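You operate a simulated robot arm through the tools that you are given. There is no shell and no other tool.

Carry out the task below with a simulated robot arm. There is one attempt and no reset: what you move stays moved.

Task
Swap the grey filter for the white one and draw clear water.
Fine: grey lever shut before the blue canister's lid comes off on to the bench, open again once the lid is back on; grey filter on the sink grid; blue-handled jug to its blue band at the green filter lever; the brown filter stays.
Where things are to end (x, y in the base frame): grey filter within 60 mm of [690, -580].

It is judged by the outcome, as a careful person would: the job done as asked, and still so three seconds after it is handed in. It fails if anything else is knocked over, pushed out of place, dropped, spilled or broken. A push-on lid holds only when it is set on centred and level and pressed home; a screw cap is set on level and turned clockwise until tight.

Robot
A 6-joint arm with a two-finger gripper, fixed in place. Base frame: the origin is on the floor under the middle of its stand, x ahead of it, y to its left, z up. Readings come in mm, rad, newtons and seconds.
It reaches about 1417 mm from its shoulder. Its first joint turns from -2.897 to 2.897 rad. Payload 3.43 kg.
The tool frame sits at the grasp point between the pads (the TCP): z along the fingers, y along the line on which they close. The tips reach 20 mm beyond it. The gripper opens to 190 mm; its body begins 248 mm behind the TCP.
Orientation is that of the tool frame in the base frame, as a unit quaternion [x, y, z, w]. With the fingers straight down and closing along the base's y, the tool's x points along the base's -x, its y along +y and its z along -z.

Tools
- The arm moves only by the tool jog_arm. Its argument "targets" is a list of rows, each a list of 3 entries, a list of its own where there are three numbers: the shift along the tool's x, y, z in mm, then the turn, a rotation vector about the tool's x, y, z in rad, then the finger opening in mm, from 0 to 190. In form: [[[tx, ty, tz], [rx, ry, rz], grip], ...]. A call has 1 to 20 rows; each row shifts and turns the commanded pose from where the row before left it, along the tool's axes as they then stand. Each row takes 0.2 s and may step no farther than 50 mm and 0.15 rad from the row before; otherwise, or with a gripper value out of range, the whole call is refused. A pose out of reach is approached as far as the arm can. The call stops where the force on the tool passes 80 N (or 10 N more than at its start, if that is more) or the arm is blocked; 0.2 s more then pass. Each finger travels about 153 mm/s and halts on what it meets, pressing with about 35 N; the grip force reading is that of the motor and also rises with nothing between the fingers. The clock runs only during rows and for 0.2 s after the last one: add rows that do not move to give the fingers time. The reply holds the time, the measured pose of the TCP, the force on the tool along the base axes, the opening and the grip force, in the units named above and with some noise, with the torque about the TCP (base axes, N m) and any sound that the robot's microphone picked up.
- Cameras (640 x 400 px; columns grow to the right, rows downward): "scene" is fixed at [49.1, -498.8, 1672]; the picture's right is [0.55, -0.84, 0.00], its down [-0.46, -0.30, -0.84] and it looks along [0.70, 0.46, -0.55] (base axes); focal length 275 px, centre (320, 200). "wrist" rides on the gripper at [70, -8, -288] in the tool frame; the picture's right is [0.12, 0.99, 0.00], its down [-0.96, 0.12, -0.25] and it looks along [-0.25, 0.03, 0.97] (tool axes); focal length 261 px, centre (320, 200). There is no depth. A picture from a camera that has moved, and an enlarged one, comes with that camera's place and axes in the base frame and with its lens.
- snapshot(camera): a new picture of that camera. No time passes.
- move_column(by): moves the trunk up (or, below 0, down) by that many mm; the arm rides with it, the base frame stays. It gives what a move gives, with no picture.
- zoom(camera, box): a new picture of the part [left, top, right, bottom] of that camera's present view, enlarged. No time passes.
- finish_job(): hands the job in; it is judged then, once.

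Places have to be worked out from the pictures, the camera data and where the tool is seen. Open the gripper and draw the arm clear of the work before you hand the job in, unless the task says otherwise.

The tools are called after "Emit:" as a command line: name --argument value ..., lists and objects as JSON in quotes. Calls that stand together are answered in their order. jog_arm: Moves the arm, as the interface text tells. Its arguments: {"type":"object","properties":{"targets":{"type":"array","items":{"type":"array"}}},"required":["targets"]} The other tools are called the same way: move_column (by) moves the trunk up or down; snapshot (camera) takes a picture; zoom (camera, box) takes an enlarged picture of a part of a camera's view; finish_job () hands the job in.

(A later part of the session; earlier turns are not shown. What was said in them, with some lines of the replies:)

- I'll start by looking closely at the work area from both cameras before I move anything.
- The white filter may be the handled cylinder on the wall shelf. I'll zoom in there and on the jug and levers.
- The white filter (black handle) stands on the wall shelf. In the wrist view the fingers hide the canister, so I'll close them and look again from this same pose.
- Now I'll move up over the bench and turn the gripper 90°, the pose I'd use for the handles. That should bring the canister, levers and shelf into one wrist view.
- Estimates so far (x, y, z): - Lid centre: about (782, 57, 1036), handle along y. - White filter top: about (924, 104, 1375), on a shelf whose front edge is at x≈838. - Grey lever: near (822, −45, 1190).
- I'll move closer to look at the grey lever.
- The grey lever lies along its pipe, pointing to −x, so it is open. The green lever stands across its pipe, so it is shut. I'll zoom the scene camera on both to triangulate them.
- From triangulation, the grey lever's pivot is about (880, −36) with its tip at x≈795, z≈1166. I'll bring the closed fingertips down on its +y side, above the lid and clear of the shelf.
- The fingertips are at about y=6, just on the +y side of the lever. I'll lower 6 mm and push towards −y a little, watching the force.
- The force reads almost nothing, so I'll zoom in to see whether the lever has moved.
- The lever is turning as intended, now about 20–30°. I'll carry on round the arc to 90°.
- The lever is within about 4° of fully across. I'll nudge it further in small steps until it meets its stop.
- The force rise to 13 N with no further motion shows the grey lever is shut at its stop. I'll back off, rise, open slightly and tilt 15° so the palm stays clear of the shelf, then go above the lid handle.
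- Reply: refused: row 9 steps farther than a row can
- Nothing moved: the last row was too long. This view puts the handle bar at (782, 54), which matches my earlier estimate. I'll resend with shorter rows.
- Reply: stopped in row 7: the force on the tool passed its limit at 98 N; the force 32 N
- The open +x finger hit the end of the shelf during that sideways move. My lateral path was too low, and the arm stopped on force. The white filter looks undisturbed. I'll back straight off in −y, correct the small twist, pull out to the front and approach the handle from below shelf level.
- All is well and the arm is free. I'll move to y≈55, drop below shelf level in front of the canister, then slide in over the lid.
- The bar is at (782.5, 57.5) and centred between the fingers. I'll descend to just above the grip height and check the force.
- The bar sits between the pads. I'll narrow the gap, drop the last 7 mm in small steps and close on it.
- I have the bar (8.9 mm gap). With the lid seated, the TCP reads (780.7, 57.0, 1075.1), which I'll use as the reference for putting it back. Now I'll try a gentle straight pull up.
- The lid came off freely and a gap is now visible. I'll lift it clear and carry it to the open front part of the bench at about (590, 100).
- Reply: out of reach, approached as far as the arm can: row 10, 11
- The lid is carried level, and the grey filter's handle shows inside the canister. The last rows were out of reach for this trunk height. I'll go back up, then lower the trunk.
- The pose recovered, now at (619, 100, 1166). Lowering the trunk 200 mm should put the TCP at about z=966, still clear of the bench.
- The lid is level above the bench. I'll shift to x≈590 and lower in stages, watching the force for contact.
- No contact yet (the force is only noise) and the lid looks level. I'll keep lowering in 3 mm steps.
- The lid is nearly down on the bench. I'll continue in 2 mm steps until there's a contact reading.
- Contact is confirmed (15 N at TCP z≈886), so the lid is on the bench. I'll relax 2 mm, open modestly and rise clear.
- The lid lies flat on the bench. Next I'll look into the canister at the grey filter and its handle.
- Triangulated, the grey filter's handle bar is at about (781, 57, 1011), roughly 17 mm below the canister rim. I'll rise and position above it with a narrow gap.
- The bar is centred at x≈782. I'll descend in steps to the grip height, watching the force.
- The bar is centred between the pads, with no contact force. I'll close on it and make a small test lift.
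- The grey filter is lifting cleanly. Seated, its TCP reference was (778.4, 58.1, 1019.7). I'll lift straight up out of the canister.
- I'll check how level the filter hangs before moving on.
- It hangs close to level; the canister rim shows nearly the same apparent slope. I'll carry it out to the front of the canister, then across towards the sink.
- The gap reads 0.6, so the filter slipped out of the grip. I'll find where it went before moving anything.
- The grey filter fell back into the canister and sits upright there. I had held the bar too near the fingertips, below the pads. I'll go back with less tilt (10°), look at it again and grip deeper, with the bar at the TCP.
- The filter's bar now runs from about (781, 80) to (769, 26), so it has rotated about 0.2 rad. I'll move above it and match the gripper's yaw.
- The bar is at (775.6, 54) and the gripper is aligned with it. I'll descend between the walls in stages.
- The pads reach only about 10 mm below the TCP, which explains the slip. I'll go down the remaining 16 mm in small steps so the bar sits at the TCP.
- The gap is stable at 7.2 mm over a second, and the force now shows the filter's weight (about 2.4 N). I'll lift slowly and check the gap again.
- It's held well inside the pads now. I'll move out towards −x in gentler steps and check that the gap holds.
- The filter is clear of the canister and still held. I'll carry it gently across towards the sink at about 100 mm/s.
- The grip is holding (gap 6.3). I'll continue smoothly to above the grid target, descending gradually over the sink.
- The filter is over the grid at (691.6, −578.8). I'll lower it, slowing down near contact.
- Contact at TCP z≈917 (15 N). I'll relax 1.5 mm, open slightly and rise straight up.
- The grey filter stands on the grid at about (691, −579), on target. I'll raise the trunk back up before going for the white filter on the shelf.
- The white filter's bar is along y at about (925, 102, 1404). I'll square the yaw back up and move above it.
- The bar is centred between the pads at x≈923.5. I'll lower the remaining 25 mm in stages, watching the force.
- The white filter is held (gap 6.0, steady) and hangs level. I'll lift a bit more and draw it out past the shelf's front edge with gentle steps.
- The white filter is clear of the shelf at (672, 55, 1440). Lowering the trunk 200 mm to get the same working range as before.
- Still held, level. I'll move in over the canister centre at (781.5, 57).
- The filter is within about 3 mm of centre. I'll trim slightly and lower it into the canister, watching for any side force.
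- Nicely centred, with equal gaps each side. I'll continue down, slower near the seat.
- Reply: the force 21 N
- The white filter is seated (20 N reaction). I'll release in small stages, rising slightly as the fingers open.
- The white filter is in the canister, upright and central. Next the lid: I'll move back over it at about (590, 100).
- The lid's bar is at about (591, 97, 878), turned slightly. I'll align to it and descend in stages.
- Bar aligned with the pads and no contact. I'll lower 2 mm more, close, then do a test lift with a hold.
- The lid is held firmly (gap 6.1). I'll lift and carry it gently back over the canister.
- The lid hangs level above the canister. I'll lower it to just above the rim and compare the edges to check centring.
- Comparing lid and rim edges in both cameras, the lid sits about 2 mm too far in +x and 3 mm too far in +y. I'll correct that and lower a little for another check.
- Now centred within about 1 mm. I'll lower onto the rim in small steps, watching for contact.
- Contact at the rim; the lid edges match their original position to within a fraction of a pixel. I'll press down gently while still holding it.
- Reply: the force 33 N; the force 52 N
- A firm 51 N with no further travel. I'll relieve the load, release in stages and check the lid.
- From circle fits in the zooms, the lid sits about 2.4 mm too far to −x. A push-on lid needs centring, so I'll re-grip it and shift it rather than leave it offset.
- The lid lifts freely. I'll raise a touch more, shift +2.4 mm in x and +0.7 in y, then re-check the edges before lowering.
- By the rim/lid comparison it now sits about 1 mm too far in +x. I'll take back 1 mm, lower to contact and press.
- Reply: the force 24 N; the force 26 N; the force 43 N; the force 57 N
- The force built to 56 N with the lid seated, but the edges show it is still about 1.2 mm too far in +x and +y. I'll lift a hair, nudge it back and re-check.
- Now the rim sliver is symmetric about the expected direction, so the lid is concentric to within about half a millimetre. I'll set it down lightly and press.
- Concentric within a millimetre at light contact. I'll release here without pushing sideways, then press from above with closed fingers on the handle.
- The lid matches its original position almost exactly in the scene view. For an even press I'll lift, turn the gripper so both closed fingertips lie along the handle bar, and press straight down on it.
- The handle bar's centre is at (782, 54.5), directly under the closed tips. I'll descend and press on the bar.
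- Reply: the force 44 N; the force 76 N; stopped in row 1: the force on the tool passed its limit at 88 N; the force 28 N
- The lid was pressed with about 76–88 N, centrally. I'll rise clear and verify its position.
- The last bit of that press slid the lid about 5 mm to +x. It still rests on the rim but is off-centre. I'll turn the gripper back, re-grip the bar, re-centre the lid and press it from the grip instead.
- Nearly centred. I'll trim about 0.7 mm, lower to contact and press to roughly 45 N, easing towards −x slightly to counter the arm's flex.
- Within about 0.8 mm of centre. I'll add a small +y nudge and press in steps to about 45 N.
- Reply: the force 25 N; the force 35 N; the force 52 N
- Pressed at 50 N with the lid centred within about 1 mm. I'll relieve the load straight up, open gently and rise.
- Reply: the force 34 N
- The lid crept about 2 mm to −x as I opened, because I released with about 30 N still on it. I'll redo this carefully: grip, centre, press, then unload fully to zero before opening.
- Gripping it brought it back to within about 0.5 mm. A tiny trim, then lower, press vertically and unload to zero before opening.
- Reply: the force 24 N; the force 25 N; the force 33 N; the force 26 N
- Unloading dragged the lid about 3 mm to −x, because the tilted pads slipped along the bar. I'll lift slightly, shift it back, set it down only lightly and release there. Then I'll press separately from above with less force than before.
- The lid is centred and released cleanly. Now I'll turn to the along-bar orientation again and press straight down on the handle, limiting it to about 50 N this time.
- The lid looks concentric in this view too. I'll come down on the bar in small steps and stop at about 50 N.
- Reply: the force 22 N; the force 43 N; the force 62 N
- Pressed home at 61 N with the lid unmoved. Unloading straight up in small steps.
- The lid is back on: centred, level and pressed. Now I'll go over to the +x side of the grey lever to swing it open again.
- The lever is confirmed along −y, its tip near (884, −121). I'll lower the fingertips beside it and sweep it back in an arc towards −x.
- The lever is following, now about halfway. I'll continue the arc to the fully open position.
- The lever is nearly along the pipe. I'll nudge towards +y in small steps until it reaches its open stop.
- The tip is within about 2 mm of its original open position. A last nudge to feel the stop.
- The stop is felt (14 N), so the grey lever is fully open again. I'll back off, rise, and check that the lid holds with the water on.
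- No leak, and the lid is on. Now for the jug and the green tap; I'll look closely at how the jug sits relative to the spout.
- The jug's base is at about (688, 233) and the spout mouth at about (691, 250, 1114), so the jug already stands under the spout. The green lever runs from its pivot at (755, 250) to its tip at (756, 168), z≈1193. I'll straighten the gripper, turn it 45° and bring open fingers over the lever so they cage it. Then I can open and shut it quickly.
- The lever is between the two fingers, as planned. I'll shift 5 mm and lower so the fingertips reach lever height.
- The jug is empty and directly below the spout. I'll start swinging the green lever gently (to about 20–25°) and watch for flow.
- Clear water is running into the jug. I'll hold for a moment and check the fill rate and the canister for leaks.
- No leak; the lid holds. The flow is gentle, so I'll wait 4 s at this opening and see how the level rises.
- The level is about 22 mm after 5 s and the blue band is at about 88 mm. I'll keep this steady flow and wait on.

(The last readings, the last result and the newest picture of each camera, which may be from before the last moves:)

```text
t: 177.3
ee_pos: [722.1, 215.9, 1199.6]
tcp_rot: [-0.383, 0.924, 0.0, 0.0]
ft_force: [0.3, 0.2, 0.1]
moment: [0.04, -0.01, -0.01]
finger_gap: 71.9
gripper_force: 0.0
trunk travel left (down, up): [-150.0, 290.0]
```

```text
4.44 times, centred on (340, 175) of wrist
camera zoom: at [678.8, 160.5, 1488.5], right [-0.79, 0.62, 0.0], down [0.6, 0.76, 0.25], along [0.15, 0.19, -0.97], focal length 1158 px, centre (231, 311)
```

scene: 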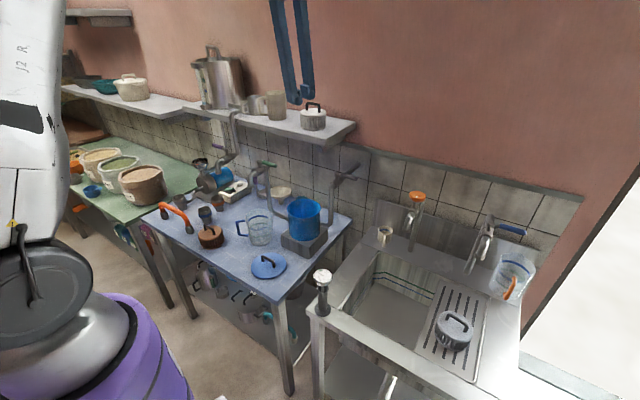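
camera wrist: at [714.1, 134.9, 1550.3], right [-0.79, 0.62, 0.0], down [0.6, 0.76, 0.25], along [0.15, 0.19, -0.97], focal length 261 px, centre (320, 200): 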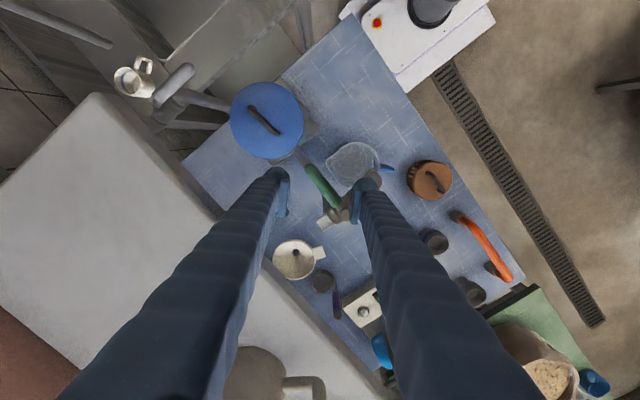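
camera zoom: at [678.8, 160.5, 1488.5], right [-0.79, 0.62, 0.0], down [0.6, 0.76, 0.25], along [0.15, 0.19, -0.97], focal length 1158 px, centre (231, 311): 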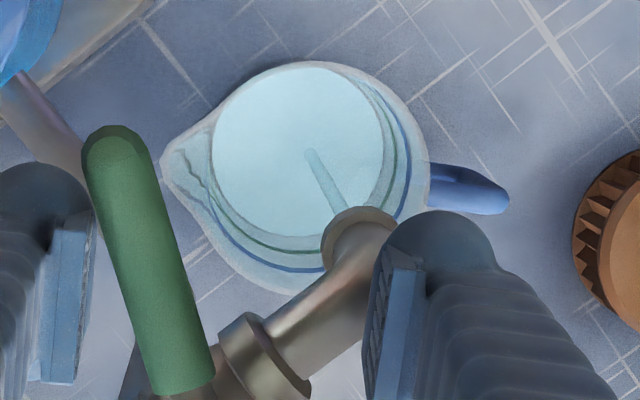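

The water is still shallow (around 8 mm), so the flow is slow. I'll open the lever further, to about half, and re-check the rate.

Emit:
jog_arm --targets '[[[2.8, 19.8, 0], [0, 0, 0], 72], [[0, 0, 0], [0, 0, 0], 72], [[0, 0, 0], [0, 0, 0], 72], [[0, 0, 0], [0, 0, 0], 72], [[0, 0, 0], [0, 0, 0], 72], [[0, 0, 0], [0, 0, 0], 72]]'

Emit:
zoom --camera "scene" --box '[245, 205, 275, 250]'

Emit:
zoom --camera "wrist" --box '[250, 120, 420, 260]'

```text
t: 178.7
ee_pos: [705.4, 228.8, 1200.9]
tcp_rot: [-0.383, 0.924, -0.001, 0.001]
ft_force: [0.1, -0.1, 0.0]
moment: [-0.03, 0.0, -0.02]
finger_gap: 72.2
gripper_force: 0.1
trunk travel left (down, up): [-150.0, 290.0]
```

```text
8.89 times, centred on (260, 228) of scene
camera zoom: at [49.1, -498.8, 1672.0], right [0.55, -0.84, 0.0], down [-0.46, -0.3, -0.84], along [0.7, 0.46, -0.55], focal length 2445 px, centre (853, -44)
```

zoom: 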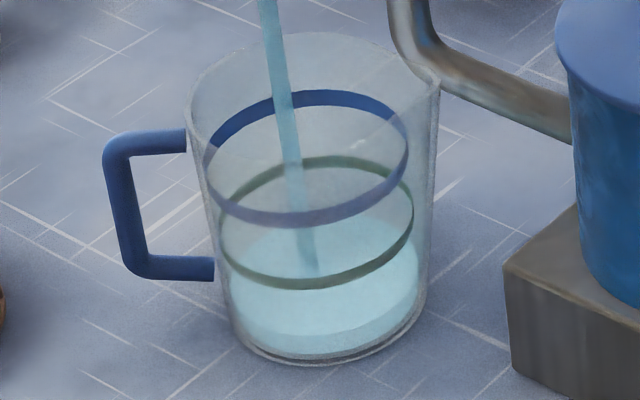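

```text
2.86 times, centred on (335, 190) of wrist
camera zoom: at [662.4, 171.9, 1489.5], right [-0.79, 0.62, 0.0], down [0.6, 0.76, 0.25], along [0.15, 0.19, -0.97], focal length 745 px, centre (277, 229)
```

zoom: 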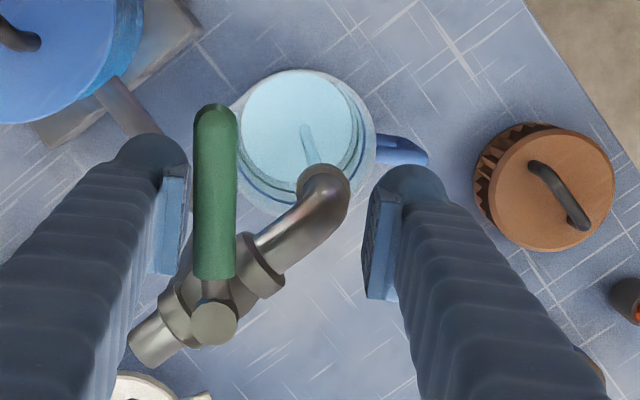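

The stream is thicker now. Waiting another 4 s.

Emit:
jog_arm --targets '[[[0, 0, 0], [0, 0, 0], 72], [[0, 0, 0], [0, 0, 0], 72], [[0, 0, 0], [0, 0, 0], 72], [[0, 0, 0], [0, 0, 0], 72], [[0, 0, 0], [0, 0, 0], 72], [[0, 0, 0], [0, 0, 0], 72], [[0, 0, 0], [0, 0, 0], 72], [[0, 0, 0], [0, 0, 0], 72], [[0, 0, 0], [0, 0, 0], 72], [[0, 0, 0], [0, 0, 0], 72], [[0, 0, 0], [0, 0, 0], 72], [[0, 0, 0], [0, 0, 0], 72], [[0, 0, 0], [0, 0, 0], 72], [[0, 0, 0], [0, 0, 0], 72], [[0, 0, 0], [0, 0, 0], 72], [[0, 0, 0], [0, 0, 0], 72], [[0, 0, 0], [0, 0, 0], 72], [[0, 0, 0], [0, 0, 0], 72], [[0, 0, 0], [0, 0, 0], 72], [[0, 0, 0], [0, 0, 0], 72]]'

Emit:
zoom --camera "scene" --box '[245, 205, 275, 250]'

```text
t: 182.9
ee_pos: [706.3, 228.1, 1201.1]
tcp_rot: [-0.383, 0.924, -0.001, 0.0]
ft_force: [0.3, 0.0, 0.9]
moment: [0.02, 0.03, -0.01]
finger_gap: 71.7
gripper_force: 0.0
trunk travel left (down, up): [-150.0, 290.0]
```

```text
8.89 times, centred on (260, 228) of scene
camera zoom: at [49.1, -498.8, 1672.0], right [0.55, -0.84, 0.0], down [-0.46, -0.3, -0.84], along [0.7, 0.46, -0.55], focal length 2445 px, centre (853, -44)
```

zoom: 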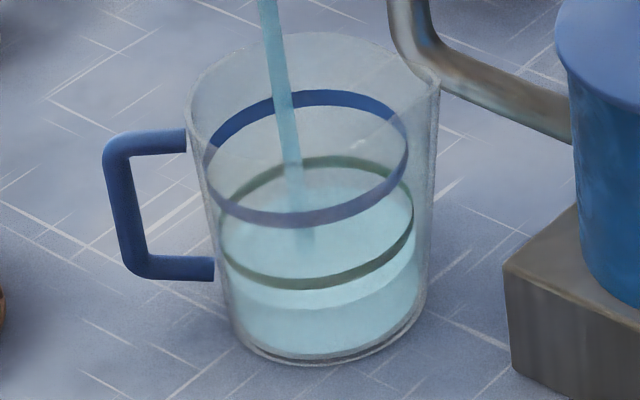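

The level is rising steadily at about 7 px/s in this view. The blue band is roughly 12 s away. Another 4 s.

Emit:
jog_arm --targets '[[[0, 0, 0], [0, 0, 0], 72], [[0, 0, 0], [0, 0, 0], 72], [[0, 0, 0], [0, 0, 0], 72], [[0, 0, 0], [0, 0, 0], 72], [[0, 0, 0], [0, 0, 0], 72], [[0, 0, 0], [0, 0, 0], 72], [[0, 0, 0], [0, 0, 0], 72], [[0, 0, 0], [0, 0, 0], 72], [[0, 0, 0], [0, 0, 0], 72], [[0, 0, 0], [0, 0, 0], 72], [[0, 0, 0], [0, 0, 0], 72], [[0, 0, 0], [0, 0, 0], 72], [[0, 0, 0], [0, 0, 0], 72], [[0, 0, 0], [0, 0, 0], 72], [[0, 0, 0], [0, 0, 0], 72], [[0, 0, 0], [0, 0, 0], 72], [[0, 0, 0], [0, 0, 0], 72], [[0, 0, 0], [0, 0, 0], 72], [[0, 0, 0], [0, 0, 0], 72], [[0, 0, 0], [0, 0, 0], 72]]'

Emit:
zoom --camera "scene" --box '[245, 205, 275, 250]'

```text
t: 187.1
ee_pos: [705.5, 226.5, 1200.6]
tcp_rot: [-0.384, 0.924, -0.001, 0.0]
ft_force: [0.3, 0.4, 0.1]
moment: [0.0, 0.0, 0.01]
finger_gap: 71.8
gripper_force: 0.0
trunk travel left (down, up): [-150.0, 290.0]
```

```text
8.89 times, centred on (260, 228) of scene
camera zoom: at [49.1, -498.8, 1672.0], right [0.55, -0.84, 0.0], down [-0.46, -0.3, -0.84], along [0.7, 0.46, -0.55], focal length 2445 px, centre (853, -44)
```

zoom: 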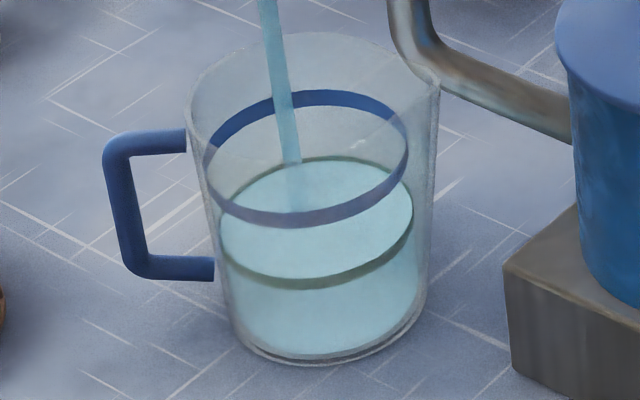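

The level has reached the green band. Blue is about 11 s away at this flow; waiting 4 s more.

Emit:
jog_arm --targets '[[[0, 0, 0], [0, 0, 0], 72], [[0, 0, 0], [0, 0, 0], 72], [[0, 0, 0], [0, 0, 0], 72], [[0, 0, 0], [0, 0, 0], 72], [[0, 0, 0], [0, 0, 0], 72], [[0, 0, 0], [0, 0, 0], 72], [[0, 0, 0], [0, 0, 0], 72], [[0, 0, 0], [0, 0, 0], 72], [[0, 0, 0], [0, 0, 0], 72], [[0, 0, 0], [0, 0, 0], 72], [[0, 0, 0], [0, 0, 0], 72], [[0, 0, 0], [0, 0, 0], 72], [[0, 0, 0], [0, 0, 0], 72], [[0, 0, 0], [0, 0, 0], 72], [[0, 0, 0], [0, 0, 0], 72], [[0, 0, 0], [0, 0, 0], 72], [[0, 0, 0], [0, 0, 0], 72], [[0, 0, 0], [0, 0, 0], 72], [[0, 0, 0], [0, 0, 0], 72], [[0, 0, 0], [0, 0, 0], 72]]'

Emit:
zoom --camera "scene" --box '[245, 205, 275, 250]'

```text
t: 191.3
ee_pos: [706.0, 227.6, 1200.8]
tcp_rot: [-0.384, 0.923, -0.001, 0.0]
ft_force: [-0.4, -0.1, -1.1]
moment: [0.05, -0.04, 0.02]
finger_gap: 72.1
gripper_force: 0.1
trunk travel left (down, up): [-150.0, 290.0]
```

```text
8.89 times, centred on (260, 228) of scene
camera zoom: at [49.1, -498.8, 1672.0], right [0.55, -0.84, 0.0], down [-0.46, -0.3, -0.84], along [0.7, 0.46, -0.55], focal length 2445 px, centre (853, -44)
```

zoom: 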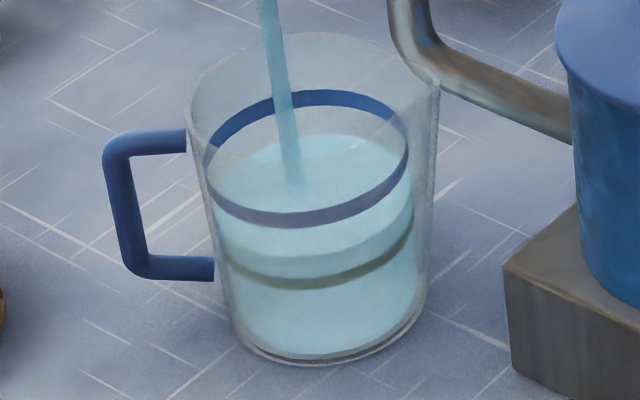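

The level is now midway between the bands, about 6 s below blue. I'll narrow the finger gap on the lever without moving it, so I can shut it quickly.

Emit:
jog_arm --targets '[[[0, -8, 0], [0, 0, 0], 56], [[0, -8, 0], [0, 0, 0], 40]]'

Emit:
zoom --camera "wrist" --box '[250, 120, 420, 260]'

Emit:
zoom --camera "scene" --box '[245, 205, 275, 250]'

```text
t: 191.9
ee_pos: [717.3, 216.9, 1201.6]
tcp_rot: [-0.383, 0.924, 0.0, 0.0]
ft_force: [0.2, -0.4, 0.0]
moment: [0.01, 0.04, 0.01]
finger_gap: 39.9
gripper_force: 0.1
trunk travel left (down, up): [-150.0, 290.0]
```

```text
2.86 times, centred on (335, 190) of wrist
camera zoom: at [673.9, 161.4, 1489.5], right [-0.79, 0.62, 0.0], down [0.6, 0.76, 0.25], along [0.15, 0.19, -0.97], focal length 745 px, centre (277, 229)
```

zoom: 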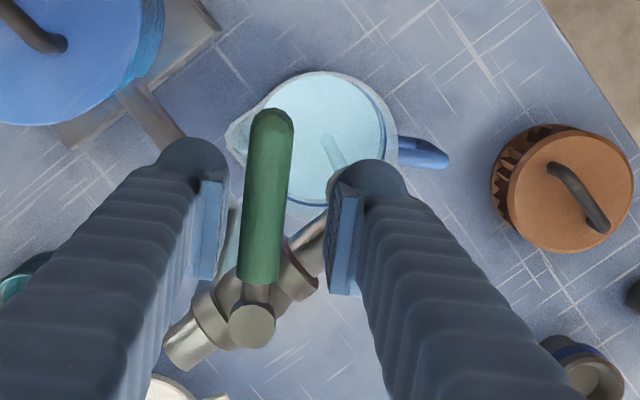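

```text
8.89 times, centred on (260, 228) of scene
camera zoom: at [49.1, -498.8, 1672.0], right [0.55, -0.84, 0.0], down [-0.46, -0.3, -0.84], along [0.7, 0.46, -0.55], focal length 2445 px, centre (853, -44)
```

zoom: 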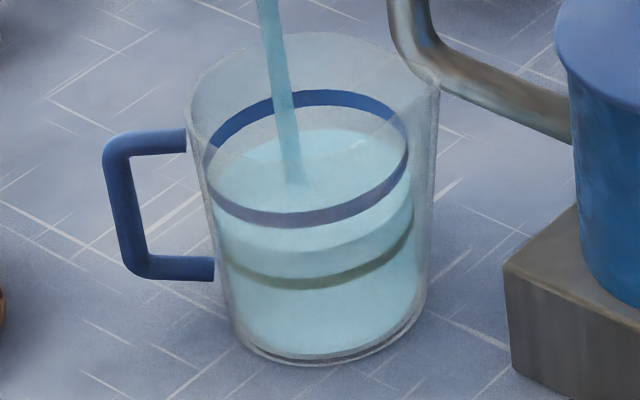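

The lever is caged, and the surface is about 32 px below the band. I'll wait about 3.4 s and re-check.

Emit:
jog_arm --targets '[[[0, 0, 0], [0, 0, 0], 40], [[0, 0, 0], [0, 0, 0], 40], [[0, 0, 0], [0, 0, 0], 40], [[0, 0, 0], [0, 0, 0], 40], [[0, 0, 0], [0, 0, 0], 40], [[0, 0, 0], [0, 0, 0], 40], [[0, 0, 0], [0, 0, 0], 40], [[0, 0, 0], [0, 0, 0], 40], [[0, 0, 0], [0, 0, 0], 40], [[0, 0, 0], [0, 0, 0], 40], [[0, 0, 0], [0, 0, 0], 40], [[0, 0, 0], [0, 0, 0], 40], [[0, 0, 0], [0, 0, 0], 40], [[0, 0, 0], [0, 0, 0], 40], [[0, 0, 0], [0, 0, 0], 40], [[0, 0, 0], [0, 0, 0], 40]]'

Emit:
zoom --camera "scene" --box '[245, 205, 275, 250]'

Emit:
zoom --camera "scene" --box '[248, 208, 273, 233]'

```text
t: 195.3
ee_pos: [716.4, 216.8, 1201.3]
tcp_rot: [-0.384, 0.924, 0.0, 0.0]
ft_force: [-0.5, 0.0, -0.2]
moment: [0.0, -0.01, -0.01]
finger_gap: 40.1
gripper_force: 0.1
trunk travel left (down, up): [-150.0, 290.0]
```

```text
8.89 times, centred on (260, 228) of scene
camera zoom: at [49.1, -498.8, 1672.0], right [0.55, -0.84, 0.0], down [-0.46, -0.3, -0.84], along [0.7, 0.46, -0.55], focal length 2445 px, centre (853, -44)
```

zoom: 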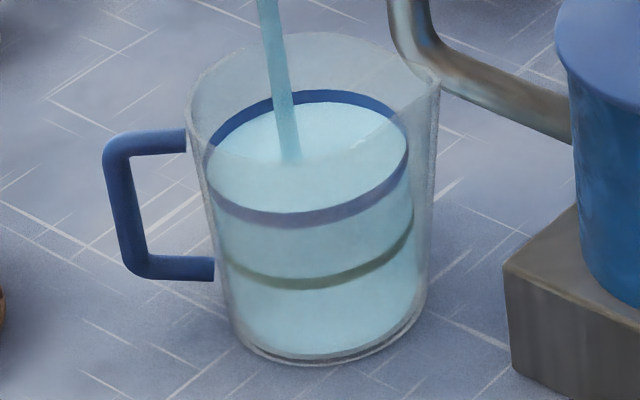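

```text
16.00 times, centred on (260, 220) of scene
camera zoom: at [49.1, -498.8, 1672.0], right [0.55, -0.84, 0.0], down [-0.46, -0.3, -0.84], along [0.7, 0.46, -0.55], focal length 4401 px, centre (1272, -128)
```

zoom: 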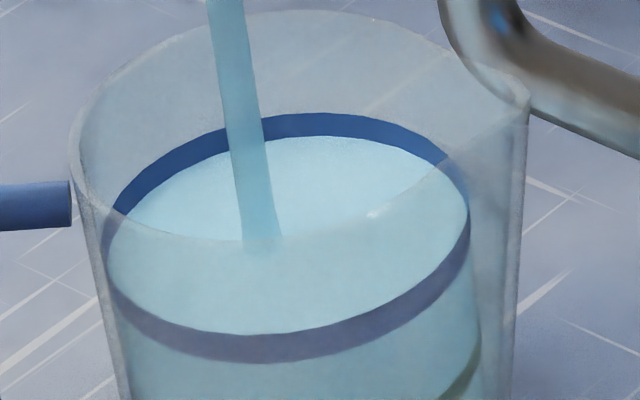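

The surface is just at the lower edge of the blue band, and I want the middle of it. I'll wait 0.4 s and then swing the lever shut in one go.

Emit:
jog_arm --targets '[[[0, 0, 0], [0, 0, 0], 40], [[0, 0, 0], [0, 0, 0], 40], [[2.1, -24.7, 0], [0, 0, 0], 40], [[2.1, -19.1, 0], [0, 0, 0], 40], [[4.9, -10.6, 0], [0, 0, 0], 40]]'

Emit:
zoom --camera "wrist" --box '[250, 120, 420, 260]'

Emit:
zoom --camera "scene" --box '[235, 150, 295, 255]'

Emit:
zoom --camera "scene" --box '[248, 208, 273, 233]'

```text
t: 196.5
ee_pos: [746.4, 172.7, 1201.9]
tcp_rot: [-0.383, 0.924, -0.002, 0.0]
ft_force: [-14.7, -1.5, -3.1]
moment: [0.01, -0.13, 0.42]
finger_gap: 45.7
gripper_force: 4.7
trunk travel left (down, up): [-150.0, 290.0]
```

```text
2.86 times, centred on (335, 190) of wrist
camera zoom: at [704.6, 117.5, 1490.5], right [-0.79, 0.62, 0.0], down [0.6, 0.76, 0.25], along [0.15, 0.19, -0.97], focal length 745 px, centre (277, 229)
```

zoom: 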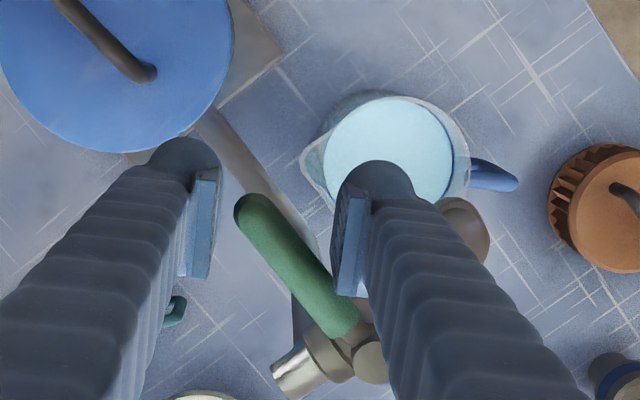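

```text
3.81 times, centred on (265, 202) of scene
camera zoom: at [49.1, -498.8, 1672.0], right [0.55, -0.84, 0.0], down [-0.46, -0.3, -0.84], along [0.7, 0.46, -0.55], focal length 1048 px, centre (530, 190)
```

zoom: 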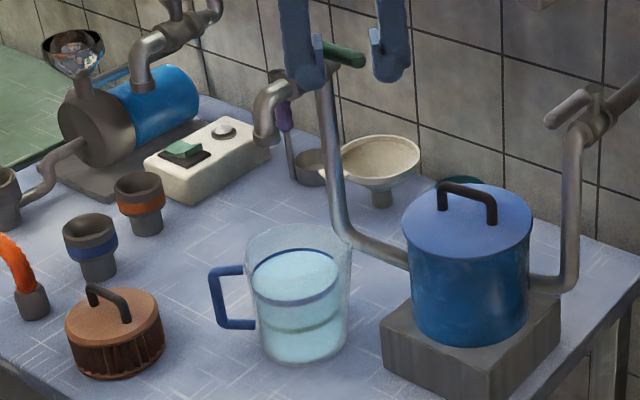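

```text
16.00 times, centred on (260, 220) of scene
camera zoom: at [49.1, -498.8, 1672.0], right [0.55, -0.84, 0.0], down [-0.46, -0.3, -0.84], along [0.7, 0.46, -0.55], focal length 4401 px, centre (1272, -128)
```

zoom: 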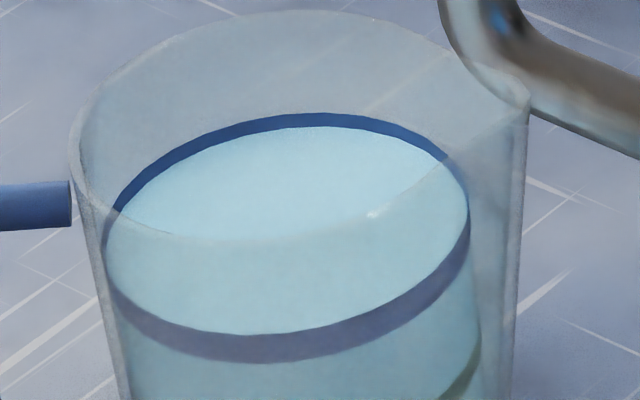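

The flow has stopped and the level is right in the middle of the blue band. I'll open the fingers away from the lever without moving the arm, then rise straight up.

Emit:
jog_arm --targets '[[[0, 0, 0], [0, 0, 0], 60], [[0, 0, 0], [0, 0, 0], 72], [[0, 0, -20], [0, 0, 0], 72], [[0, 0, -40], [0, 0, 0], 72], [[0, 0, -40], [0, 0, 0], 72]]'

Emit:
zoom --camera "wrist" --box '[250, 120, 420, 260]'

Emit:
zoom --camera "scene" --box '[235, 150, 295, 255]'

Emit:
zoom --camera "scene" --box '[248, 208, 273, 233]'

```text
t: 197.7
ee_pos: [750.3, 172.3, 1301.0]
tcp_rot: [-0.383, 0.924, 0.0, 0.0]
ft_force: [0.0, 0.8, 0.4]
moment: [0.0, 0.01, 0.0]
finger_gap: 72.3
gripper_force: 0.0
trunk travel left (down, up): [-150.0, 290.0]
```

```text
2.86 times, centred on (335, 190) of wrist
camera zoom: at [707.2, 116.7, 1590.0], right [-0.79, 0.62, 0.0], down [0.6, 0.76, 0.25], along [0.15, 0.19, -0.97], focal length 745 px, centre (277, 229)
```

zoom: 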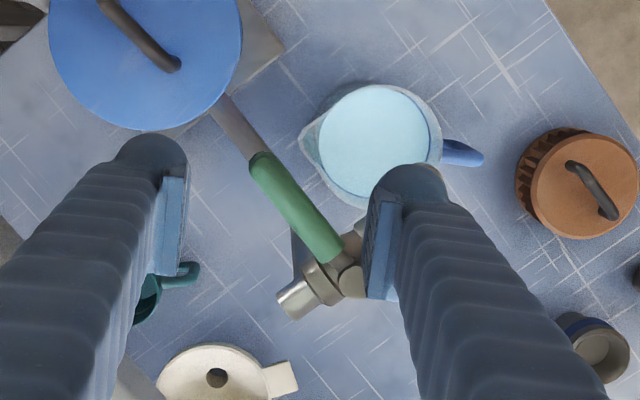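

```text
3.81 times, centred on (265, 202) of scene
camera zoom: at [49.1, -498.8, 1672.0], right [0.55, -0.84, 0.0], down [-0.46, -0.3, -0.84], along [0.7, 0.46, -0.55], focal length 1048 px, centre (530, 190)
```

zoom: 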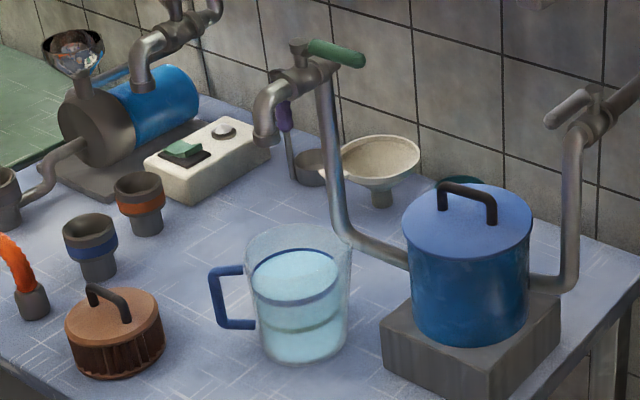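

```text
16.00 times, centred on (260, 220) of scene
camera zoom: at [49.1, -498.8, 1672.0], right [0.55, -0.84, 0.0], down [-0.46, -0.3, -0.84], along [0.7, 0.46, -0.55], focal length 4401 px, centre (1272, -128)
```

zoom: 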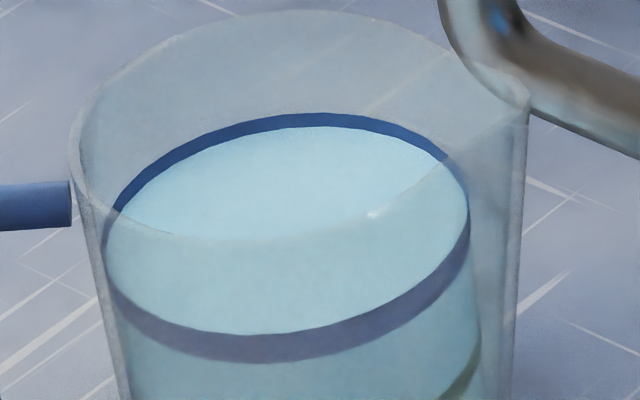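

The level holds steady mid-band and the tap is dry. I'll draw the arm back and up, clear of the work, then check everything once more.

Emit:
jog_arm --targets '[[[38.9, 3.5, -20], [0, 0, 0], 72], [[38.9, 3.5, -20], [0, 0, 0], 72], [[38.9, 3.5, -20], [0, 0, 0], 72], [[38.9, 3.5, -20], [0, 0, 0], 100], [[38.9, 3.5, -20], [0, 0, 0], 100], [[38.9, 3.5, -20], [0, 0, 0], 100], [[38.9, 3.5, -20], [0, 0, 0], 100], [[38.9, 3.5, -20], [0, 0, 0], 100]]'

Emit:
snapshot --camera "scene"

Emit:
zoom --camera "scene" --box '[280, 190, 330, 230]'

Emit:
zoom --camera "scene" --box '[400, 250, 520, 370]'

Emit:
snapshot --camera "wrist"

```text
t: 199.5
ee_pos: [508.6, -26.4, 1462.9]
tcp_rot: [-0.384, 0.924, 0.0, 0.002]
ft_force: [-0.6, -0.1, 1.2]
moment: [-0.02, -0.11, 0.0]
finger_gap: 100.0
gripper_force: 0.1
trunk travel left (down, up): [-150.0, 290.0]
```

```text
taken
```

scene: 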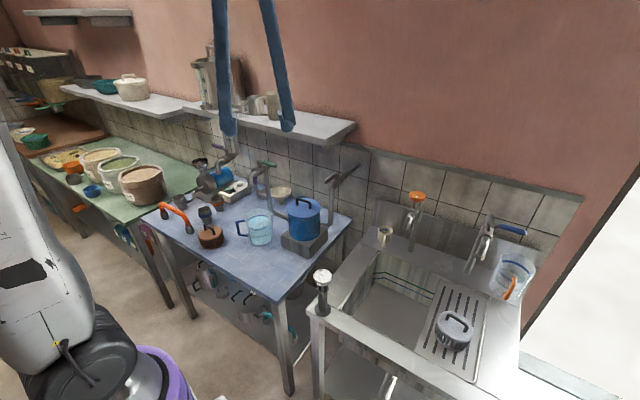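

```text
10.00 times, centred on (305, 210) of scene
camera zoom: at [49.1, -498.8, 1672.0], right [0.55, -0.84, 0.0], down [-0.46, -0.3, -0.84], along [0.7, 0.46, -0.55], focal length 2751 px, centre (470, 100)
```

zoom: 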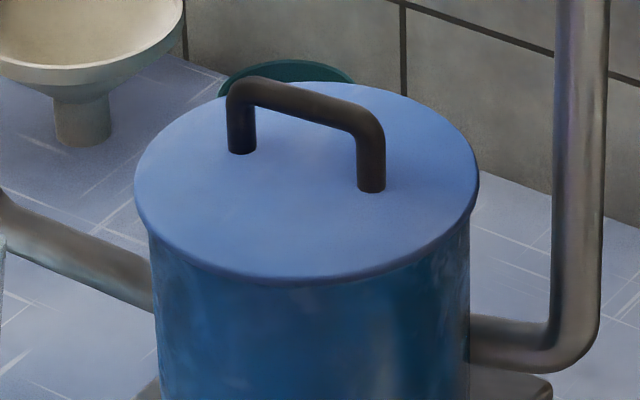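

```text
3.33 times, centred on (460, 310) of scene
camera zoom: at [49.1, -498.8, 1672.0], right [0.55, -0.84, 0.0], down [-0.46, -0.3, -0.84], along [0.7, 0.46, -0.55], focal length 917 px, centre (-147, -167)
```

zoom: 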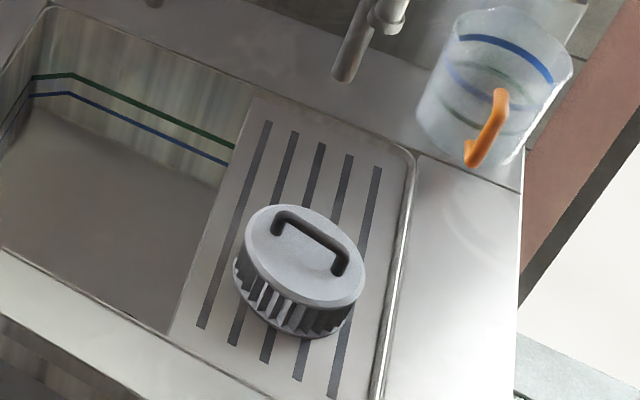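

```text
taken
camera wrist: at [464.6, -83.7, 1750.8], right [-0.79, 0.62, 0.0], down [0.6, 0.76, 0.25], along [0.16, 0.19, -0.97], focal length 261 px, centre (320, 200)
```

wrist: 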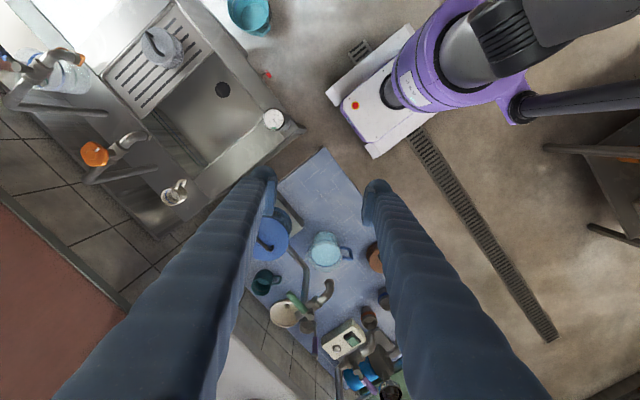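

All is in place. One last look at both levers and the jug before handing in.

Emit:
zoom --camera "scene" --box '[240, 150, 370, 255]'

Emit:
zoom --camera "scene" --box '[310, 150, 370, 190]'

Emit:
zoom --camera "scene" --box '[240, 150, 300, 190]'

```text
3.81 times, centred on (305, 202) of scene
camera zoom: at [49.1, -498.8, 1672.0], right [0.55, -0.84, 0.0], down [-0.46, -0.3, -0.84], along [0.7, 0.46, -0.55], focal length 1048 px, centre (377, 190)
```

zoom: 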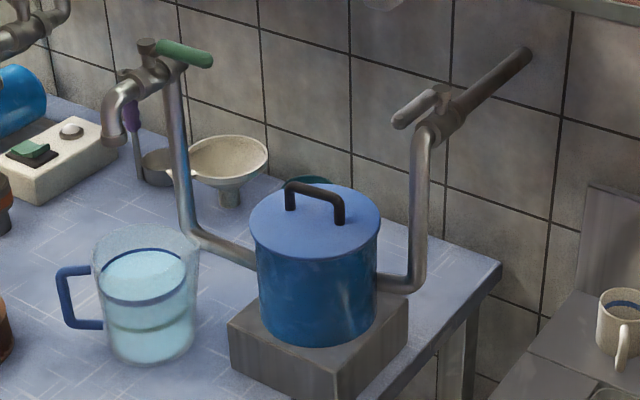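

```text
10.00 times, centred on (340, 170) of scene
camera zoom: at [49.1, -498.8, 1672.0], right [0.55, -0.84, 0.0], down [-0.46, -0.3, -0.84], along [0.7, 0.46, -0.55], focal length 2751 px, centre (120, 500)
```

zoom: 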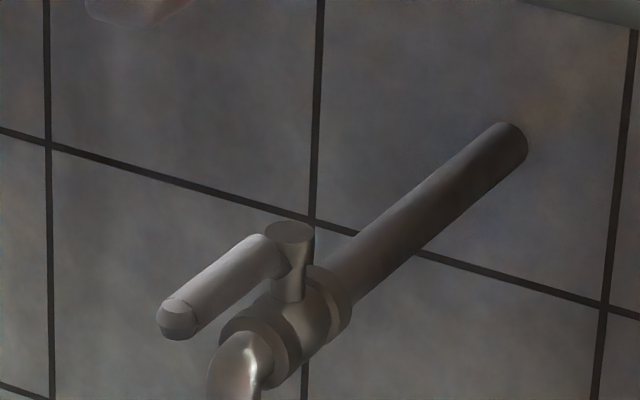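

```text
10.00 times, centred on (270, 170) of scene
camera zoom: at [49.1, -498.8, 1672.0], right [0.55, -0.84, 0.0], down [-0.46, -0.3, -0.84], along [0.7, 0.46, -0.55], focal length 2751 px, centre (820, 500)
```

zoom: 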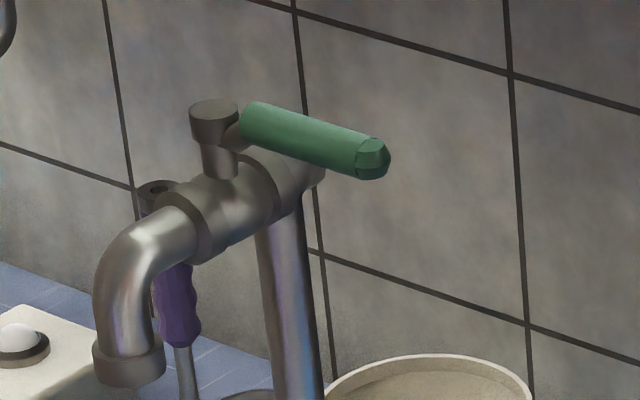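

Both levers are back where they started: grey open, green shut with no drip. The lid is on and dry, the jug is filled to its blue band, the grey filter is on the grid and the brown filter is untouched. The gripper is open and clear, so I'm handing in.

Emit:
finish_job

```text
The job is handed in.
```

The filter swap is done, clear water is drawn, and the job is handed in; no result has come back yet. Three things went less than cleanly along the way; they are listed at the end.

- **Grey filter:** it stands on the sink grid at about (691, −579), within a few mm of the target.
- **White filter:** it is seated upright in the blue canister.
- **Blue canister lid:** it is back on, centred to about 1 mm and pressed at 61 N. It showed no leak with the water on.
- **Grey lever:** I shut it to its stop before the lid came off, and opened it to its stop again once the lid was back on.
- **Blue-handled jug:** it was already under the spout, so I did not move it. It is filled to the middle of its blue band, and the green lever is shut with no drip.
- **Brown filter:** not touched.

What went wrong on the way:

- **Shelf bump:** an open finger hit the end of the wall shelf at about 98 N before I had the lid off. Nothing on the shelf looked moved.
- **Dropped filter:** the grey filter slipped from the grip on the first lift and fell back into the canister. It landed upright and looked undamaged; I then gripped it deeper and moved it without trouble.
- **Lid re-seating:** the lid slid off-centre by up to about 5 mm while I was pressing it, so I re-centred it several times before the final press. I felt no clear click, so I judged that it was home from its height and edges in the camera views.
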